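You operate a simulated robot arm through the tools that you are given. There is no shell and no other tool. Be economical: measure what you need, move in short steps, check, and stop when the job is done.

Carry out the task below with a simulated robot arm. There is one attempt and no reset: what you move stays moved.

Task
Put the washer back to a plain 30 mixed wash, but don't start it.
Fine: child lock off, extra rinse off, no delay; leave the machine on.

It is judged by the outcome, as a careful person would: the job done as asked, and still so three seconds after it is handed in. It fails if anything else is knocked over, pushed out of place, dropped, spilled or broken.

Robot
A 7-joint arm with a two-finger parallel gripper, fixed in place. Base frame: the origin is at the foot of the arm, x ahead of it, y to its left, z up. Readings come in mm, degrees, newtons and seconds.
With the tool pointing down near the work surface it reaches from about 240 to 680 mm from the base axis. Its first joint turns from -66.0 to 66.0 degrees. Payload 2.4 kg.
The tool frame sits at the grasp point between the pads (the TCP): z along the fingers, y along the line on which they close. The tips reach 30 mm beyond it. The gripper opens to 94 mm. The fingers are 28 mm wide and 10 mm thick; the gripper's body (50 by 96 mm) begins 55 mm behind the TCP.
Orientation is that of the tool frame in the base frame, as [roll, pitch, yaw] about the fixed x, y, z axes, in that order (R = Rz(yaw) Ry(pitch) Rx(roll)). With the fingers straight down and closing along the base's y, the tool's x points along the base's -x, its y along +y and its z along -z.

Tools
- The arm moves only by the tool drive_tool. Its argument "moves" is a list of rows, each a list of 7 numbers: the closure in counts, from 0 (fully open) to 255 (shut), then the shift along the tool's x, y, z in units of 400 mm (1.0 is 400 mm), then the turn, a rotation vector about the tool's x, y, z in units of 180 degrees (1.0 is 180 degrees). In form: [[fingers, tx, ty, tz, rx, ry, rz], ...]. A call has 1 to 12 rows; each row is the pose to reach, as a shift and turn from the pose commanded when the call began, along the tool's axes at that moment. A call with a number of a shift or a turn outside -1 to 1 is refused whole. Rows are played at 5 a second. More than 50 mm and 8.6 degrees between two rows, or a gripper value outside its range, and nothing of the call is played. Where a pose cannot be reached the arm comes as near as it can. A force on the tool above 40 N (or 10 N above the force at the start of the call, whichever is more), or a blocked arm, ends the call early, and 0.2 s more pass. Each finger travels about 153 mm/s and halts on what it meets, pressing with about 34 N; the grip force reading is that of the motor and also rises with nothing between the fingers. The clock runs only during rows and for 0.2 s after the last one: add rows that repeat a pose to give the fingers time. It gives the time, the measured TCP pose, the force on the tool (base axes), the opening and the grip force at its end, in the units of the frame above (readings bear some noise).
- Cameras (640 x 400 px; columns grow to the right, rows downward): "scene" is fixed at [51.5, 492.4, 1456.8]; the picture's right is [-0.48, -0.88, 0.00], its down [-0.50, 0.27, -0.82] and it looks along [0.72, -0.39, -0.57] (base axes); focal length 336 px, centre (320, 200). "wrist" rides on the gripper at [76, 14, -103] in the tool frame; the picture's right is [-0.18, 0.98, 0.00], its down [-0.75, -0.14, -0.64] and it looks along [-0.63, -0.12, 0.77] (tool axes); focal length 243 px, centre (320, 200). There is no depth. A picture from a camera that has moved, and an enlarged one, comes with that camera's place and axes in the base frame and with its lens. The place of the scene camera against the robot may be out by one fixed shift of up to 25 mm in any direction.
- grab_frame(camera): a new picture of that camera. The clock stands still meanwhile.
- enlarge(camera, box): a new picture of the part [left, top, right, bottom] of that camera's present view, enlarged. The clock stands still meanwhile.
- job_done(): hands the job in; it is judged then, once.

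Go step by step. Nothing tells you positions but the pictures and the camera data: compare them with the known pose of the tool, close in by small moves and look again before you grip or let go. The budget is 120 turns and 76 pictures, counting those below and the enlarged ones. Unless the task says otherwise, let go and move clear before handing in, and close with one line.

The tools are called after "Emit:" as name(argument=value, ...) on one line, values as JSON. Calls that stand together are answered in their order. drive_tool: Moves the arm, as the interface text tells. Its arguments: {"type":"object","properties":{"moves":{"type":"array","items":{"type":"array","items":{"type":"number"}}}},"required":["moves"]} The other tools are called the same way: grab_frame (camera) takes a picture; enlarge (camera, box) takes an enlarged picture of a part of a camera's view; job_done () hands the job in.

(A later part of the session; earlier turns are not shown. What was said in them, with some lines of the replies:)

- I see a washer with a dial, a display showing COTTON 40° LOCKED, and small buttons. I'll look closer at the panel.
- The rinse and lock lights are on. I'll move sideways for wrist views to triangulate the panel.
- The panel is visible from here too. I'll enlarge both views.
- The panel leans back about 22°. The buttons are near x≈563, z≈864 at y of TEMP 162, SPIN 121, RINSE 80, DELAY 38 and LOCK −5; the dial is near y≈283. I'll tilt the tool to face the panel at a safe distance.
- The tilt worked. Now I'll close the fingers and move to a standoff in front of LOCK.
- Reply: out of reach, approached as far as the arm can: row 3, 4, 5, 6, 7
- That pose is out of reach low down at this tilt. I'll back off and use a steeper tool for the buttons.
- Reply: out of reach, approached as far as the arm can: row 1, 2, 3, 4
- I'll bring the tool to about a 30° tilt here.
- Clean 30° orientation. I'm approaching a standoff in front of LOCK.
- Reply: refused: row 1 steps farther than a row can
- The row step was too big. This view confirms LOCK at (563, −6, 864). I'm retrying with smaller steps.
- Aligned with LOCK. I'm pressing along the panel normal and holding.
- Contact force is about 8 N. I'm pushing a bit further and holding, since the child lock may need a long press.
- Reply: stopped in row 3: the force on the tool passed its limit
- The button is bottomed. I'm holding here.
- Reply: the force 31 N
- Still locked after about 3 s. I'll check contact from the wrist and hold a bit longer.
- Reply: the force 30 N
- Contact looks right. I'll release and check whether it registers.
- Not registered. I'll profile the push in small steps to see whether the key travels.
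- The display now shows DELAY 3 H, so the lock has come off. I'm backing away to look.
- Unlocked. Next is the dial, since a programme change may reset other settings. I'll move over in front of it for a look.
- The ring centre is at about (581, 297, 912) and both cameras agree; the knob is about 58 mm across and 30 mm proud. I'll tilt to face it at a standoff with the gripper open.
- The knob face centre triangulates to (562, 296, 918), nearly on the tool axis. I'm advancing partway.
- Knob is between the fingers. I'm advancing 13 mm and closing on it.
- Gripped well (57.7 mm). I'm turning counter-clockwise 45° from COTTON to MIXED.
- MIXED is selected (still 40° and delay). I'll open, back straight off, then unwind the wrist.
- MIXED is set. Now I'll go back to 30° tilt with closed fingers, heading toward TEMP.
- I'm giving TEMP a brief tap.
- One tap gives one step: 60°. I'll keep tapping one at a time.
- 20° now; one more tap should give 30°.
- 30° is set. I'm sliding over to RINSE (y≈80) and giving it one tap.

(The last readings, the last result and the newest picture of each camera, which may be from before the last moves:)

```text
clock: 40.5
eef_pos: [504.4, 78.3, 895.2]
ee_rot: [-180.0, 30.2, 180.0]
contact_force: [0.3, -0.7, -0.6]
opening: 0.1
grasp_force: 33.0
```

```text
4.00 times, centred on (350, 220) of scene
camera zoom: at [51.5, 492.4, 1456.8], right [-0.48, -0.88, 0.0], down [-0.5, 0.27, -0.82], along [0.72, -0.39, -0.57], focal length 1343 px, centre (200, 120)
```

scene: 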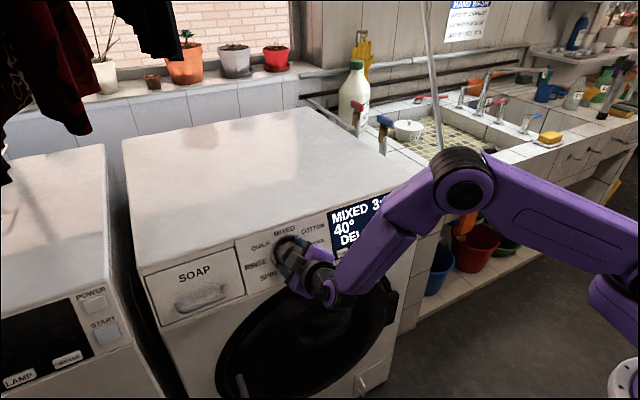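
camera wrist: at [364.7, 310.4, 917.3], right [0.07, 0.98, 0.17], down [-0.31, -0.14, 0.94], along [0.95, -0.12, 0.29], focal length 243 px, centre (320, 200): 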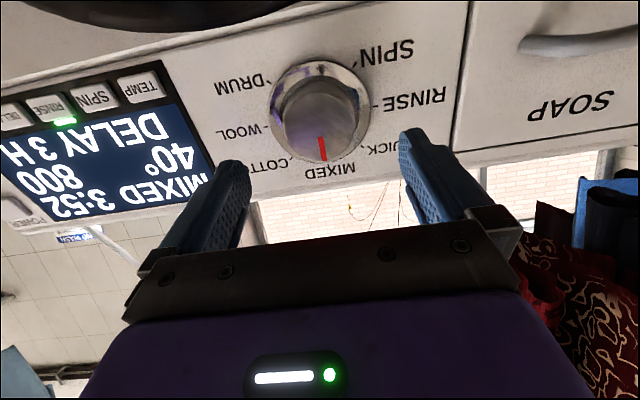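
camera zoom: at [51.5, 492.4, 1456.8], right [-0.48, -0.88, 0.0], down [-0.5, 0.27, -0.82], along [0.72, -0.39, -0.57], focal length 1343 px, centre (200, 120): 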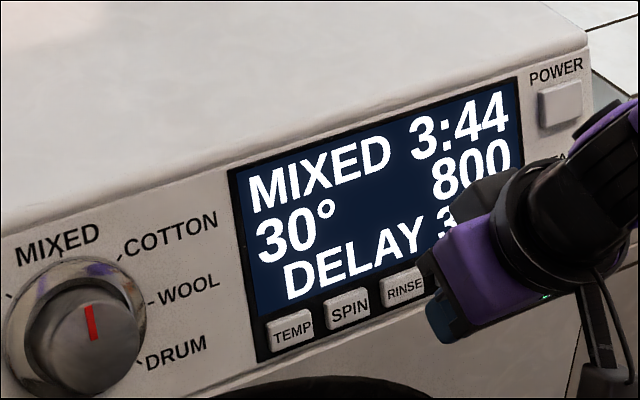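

The rinse light is off and the time dropped to 3:44. Next is DELAY (y≈38), one tap.

Emit:
drive_tool(moves=[[255, 0, -0.102, 0, 0, 0, 0], [255, 0, -0.102, 0, 0, 0, 0], [255, -0.0383, -0.102, 0.0495, 0, 0, 0], [255, -0.0505, -0.102, 0.0653, 0, 0, 0], [255, -0.0566, -0.102, 0.0733, 0, 0, 0], [255, -0.0566, -0.102, 0.0733, 0, 0, 0], [255, -0.0383, -0.102, 0.0495, 0, 0, 0], [255, -0.0153, -0.102, 0.0198, 0, 0, 0], [255, 0, -0.102, 0, 0, 0, 0]])

Emit:
enlarge(camera="scene", box=[270, 170, 430, 270])

```text
clock: 42.5
eef_pos: [504.6, 40.3, 894.9]
ee_rot: [179.9, 30.1, -180.0]
contact_force: [-0.6, -0.5, 0.1]
opening: 0.0
grasp_force: 33.5
```

```text
4.00 times, centred on (350, 220) of scene
camera zoom: at [51.5, 492.4, 1456.8], right [-0.48, -0.88, 0.0], down [-0.5, 0.27, -0.82], along [0.72, -0.39, -0.57], focal length 1343 px, centre (200, 120)
```

zoom: 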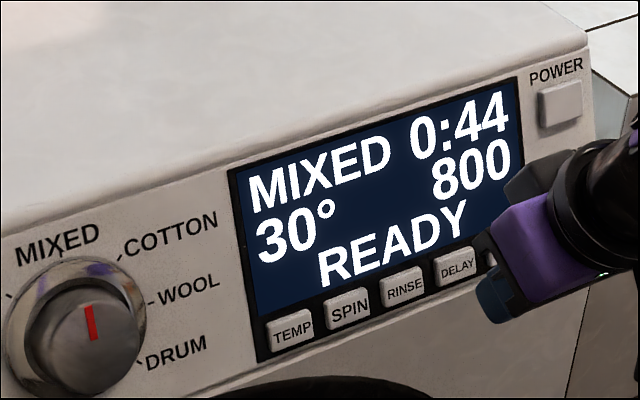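

MIXED 30° 0:44 READY. I'm retreating clear and verifying.

Emit:
drive_tool(moves=[[255, 0, 0, -0.1, 0, 0, 0], [255, 0, 0, -0.2, 0, 0, 0], [255, 0, 0, -0.3, 0, 0, 0], [255, 0, 0, -0.4, 0, 0, 0], [255, 0, 0, -0.4, 0, 0, 0]])

Emit:
grab_frame(camera="scene")

Emit:
enlarge(camera="scene", box=[270, 170, 430, 270])

```text
clock: 43.7
eef_pos: [424.4, 40.9, 1033.5]
ee_rot: [179.9, 30.0, -180.0]
contact_force: [0.0, 0.2, -0.2]
opening: 0.1
grasp_force: 33.7
```

```text
34 pictures are left
```

scene: 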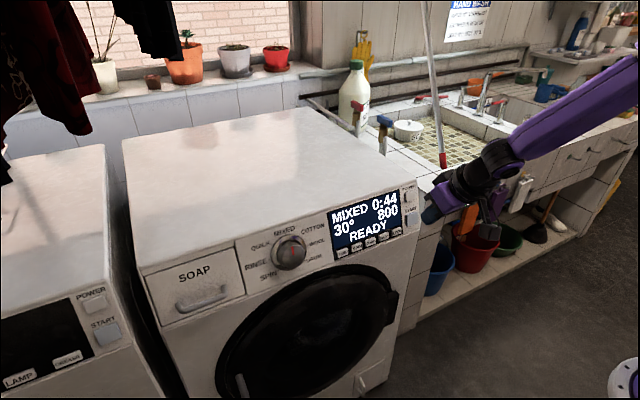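

```text
4.00 times, centred on (350, 220) of scene
camera zoom: at [51.5, 492.4, 1456.8], right [-0.48, -0.88, 0.0], down [-0.5, 0.27, -0.82], along [0.72, -0.39, -0.57], focal length 1343 px, centre (200, 120)
```

zoom: 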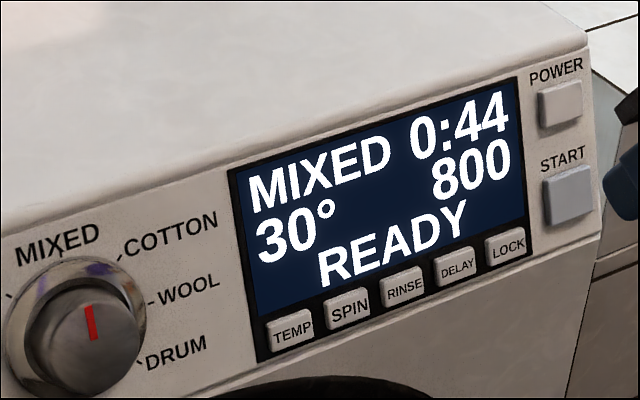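

The panel shows MIXED, 30°, READY, with all indicator lights off and the arm clear. I'm handing in.

Emit:
job_done()

```text
The job is handed in.
```

The washer is on and set to MIXED at 30°, with child lock, extra rinse and delay all off; it shows READY and has not been started, and spin is still at 800.
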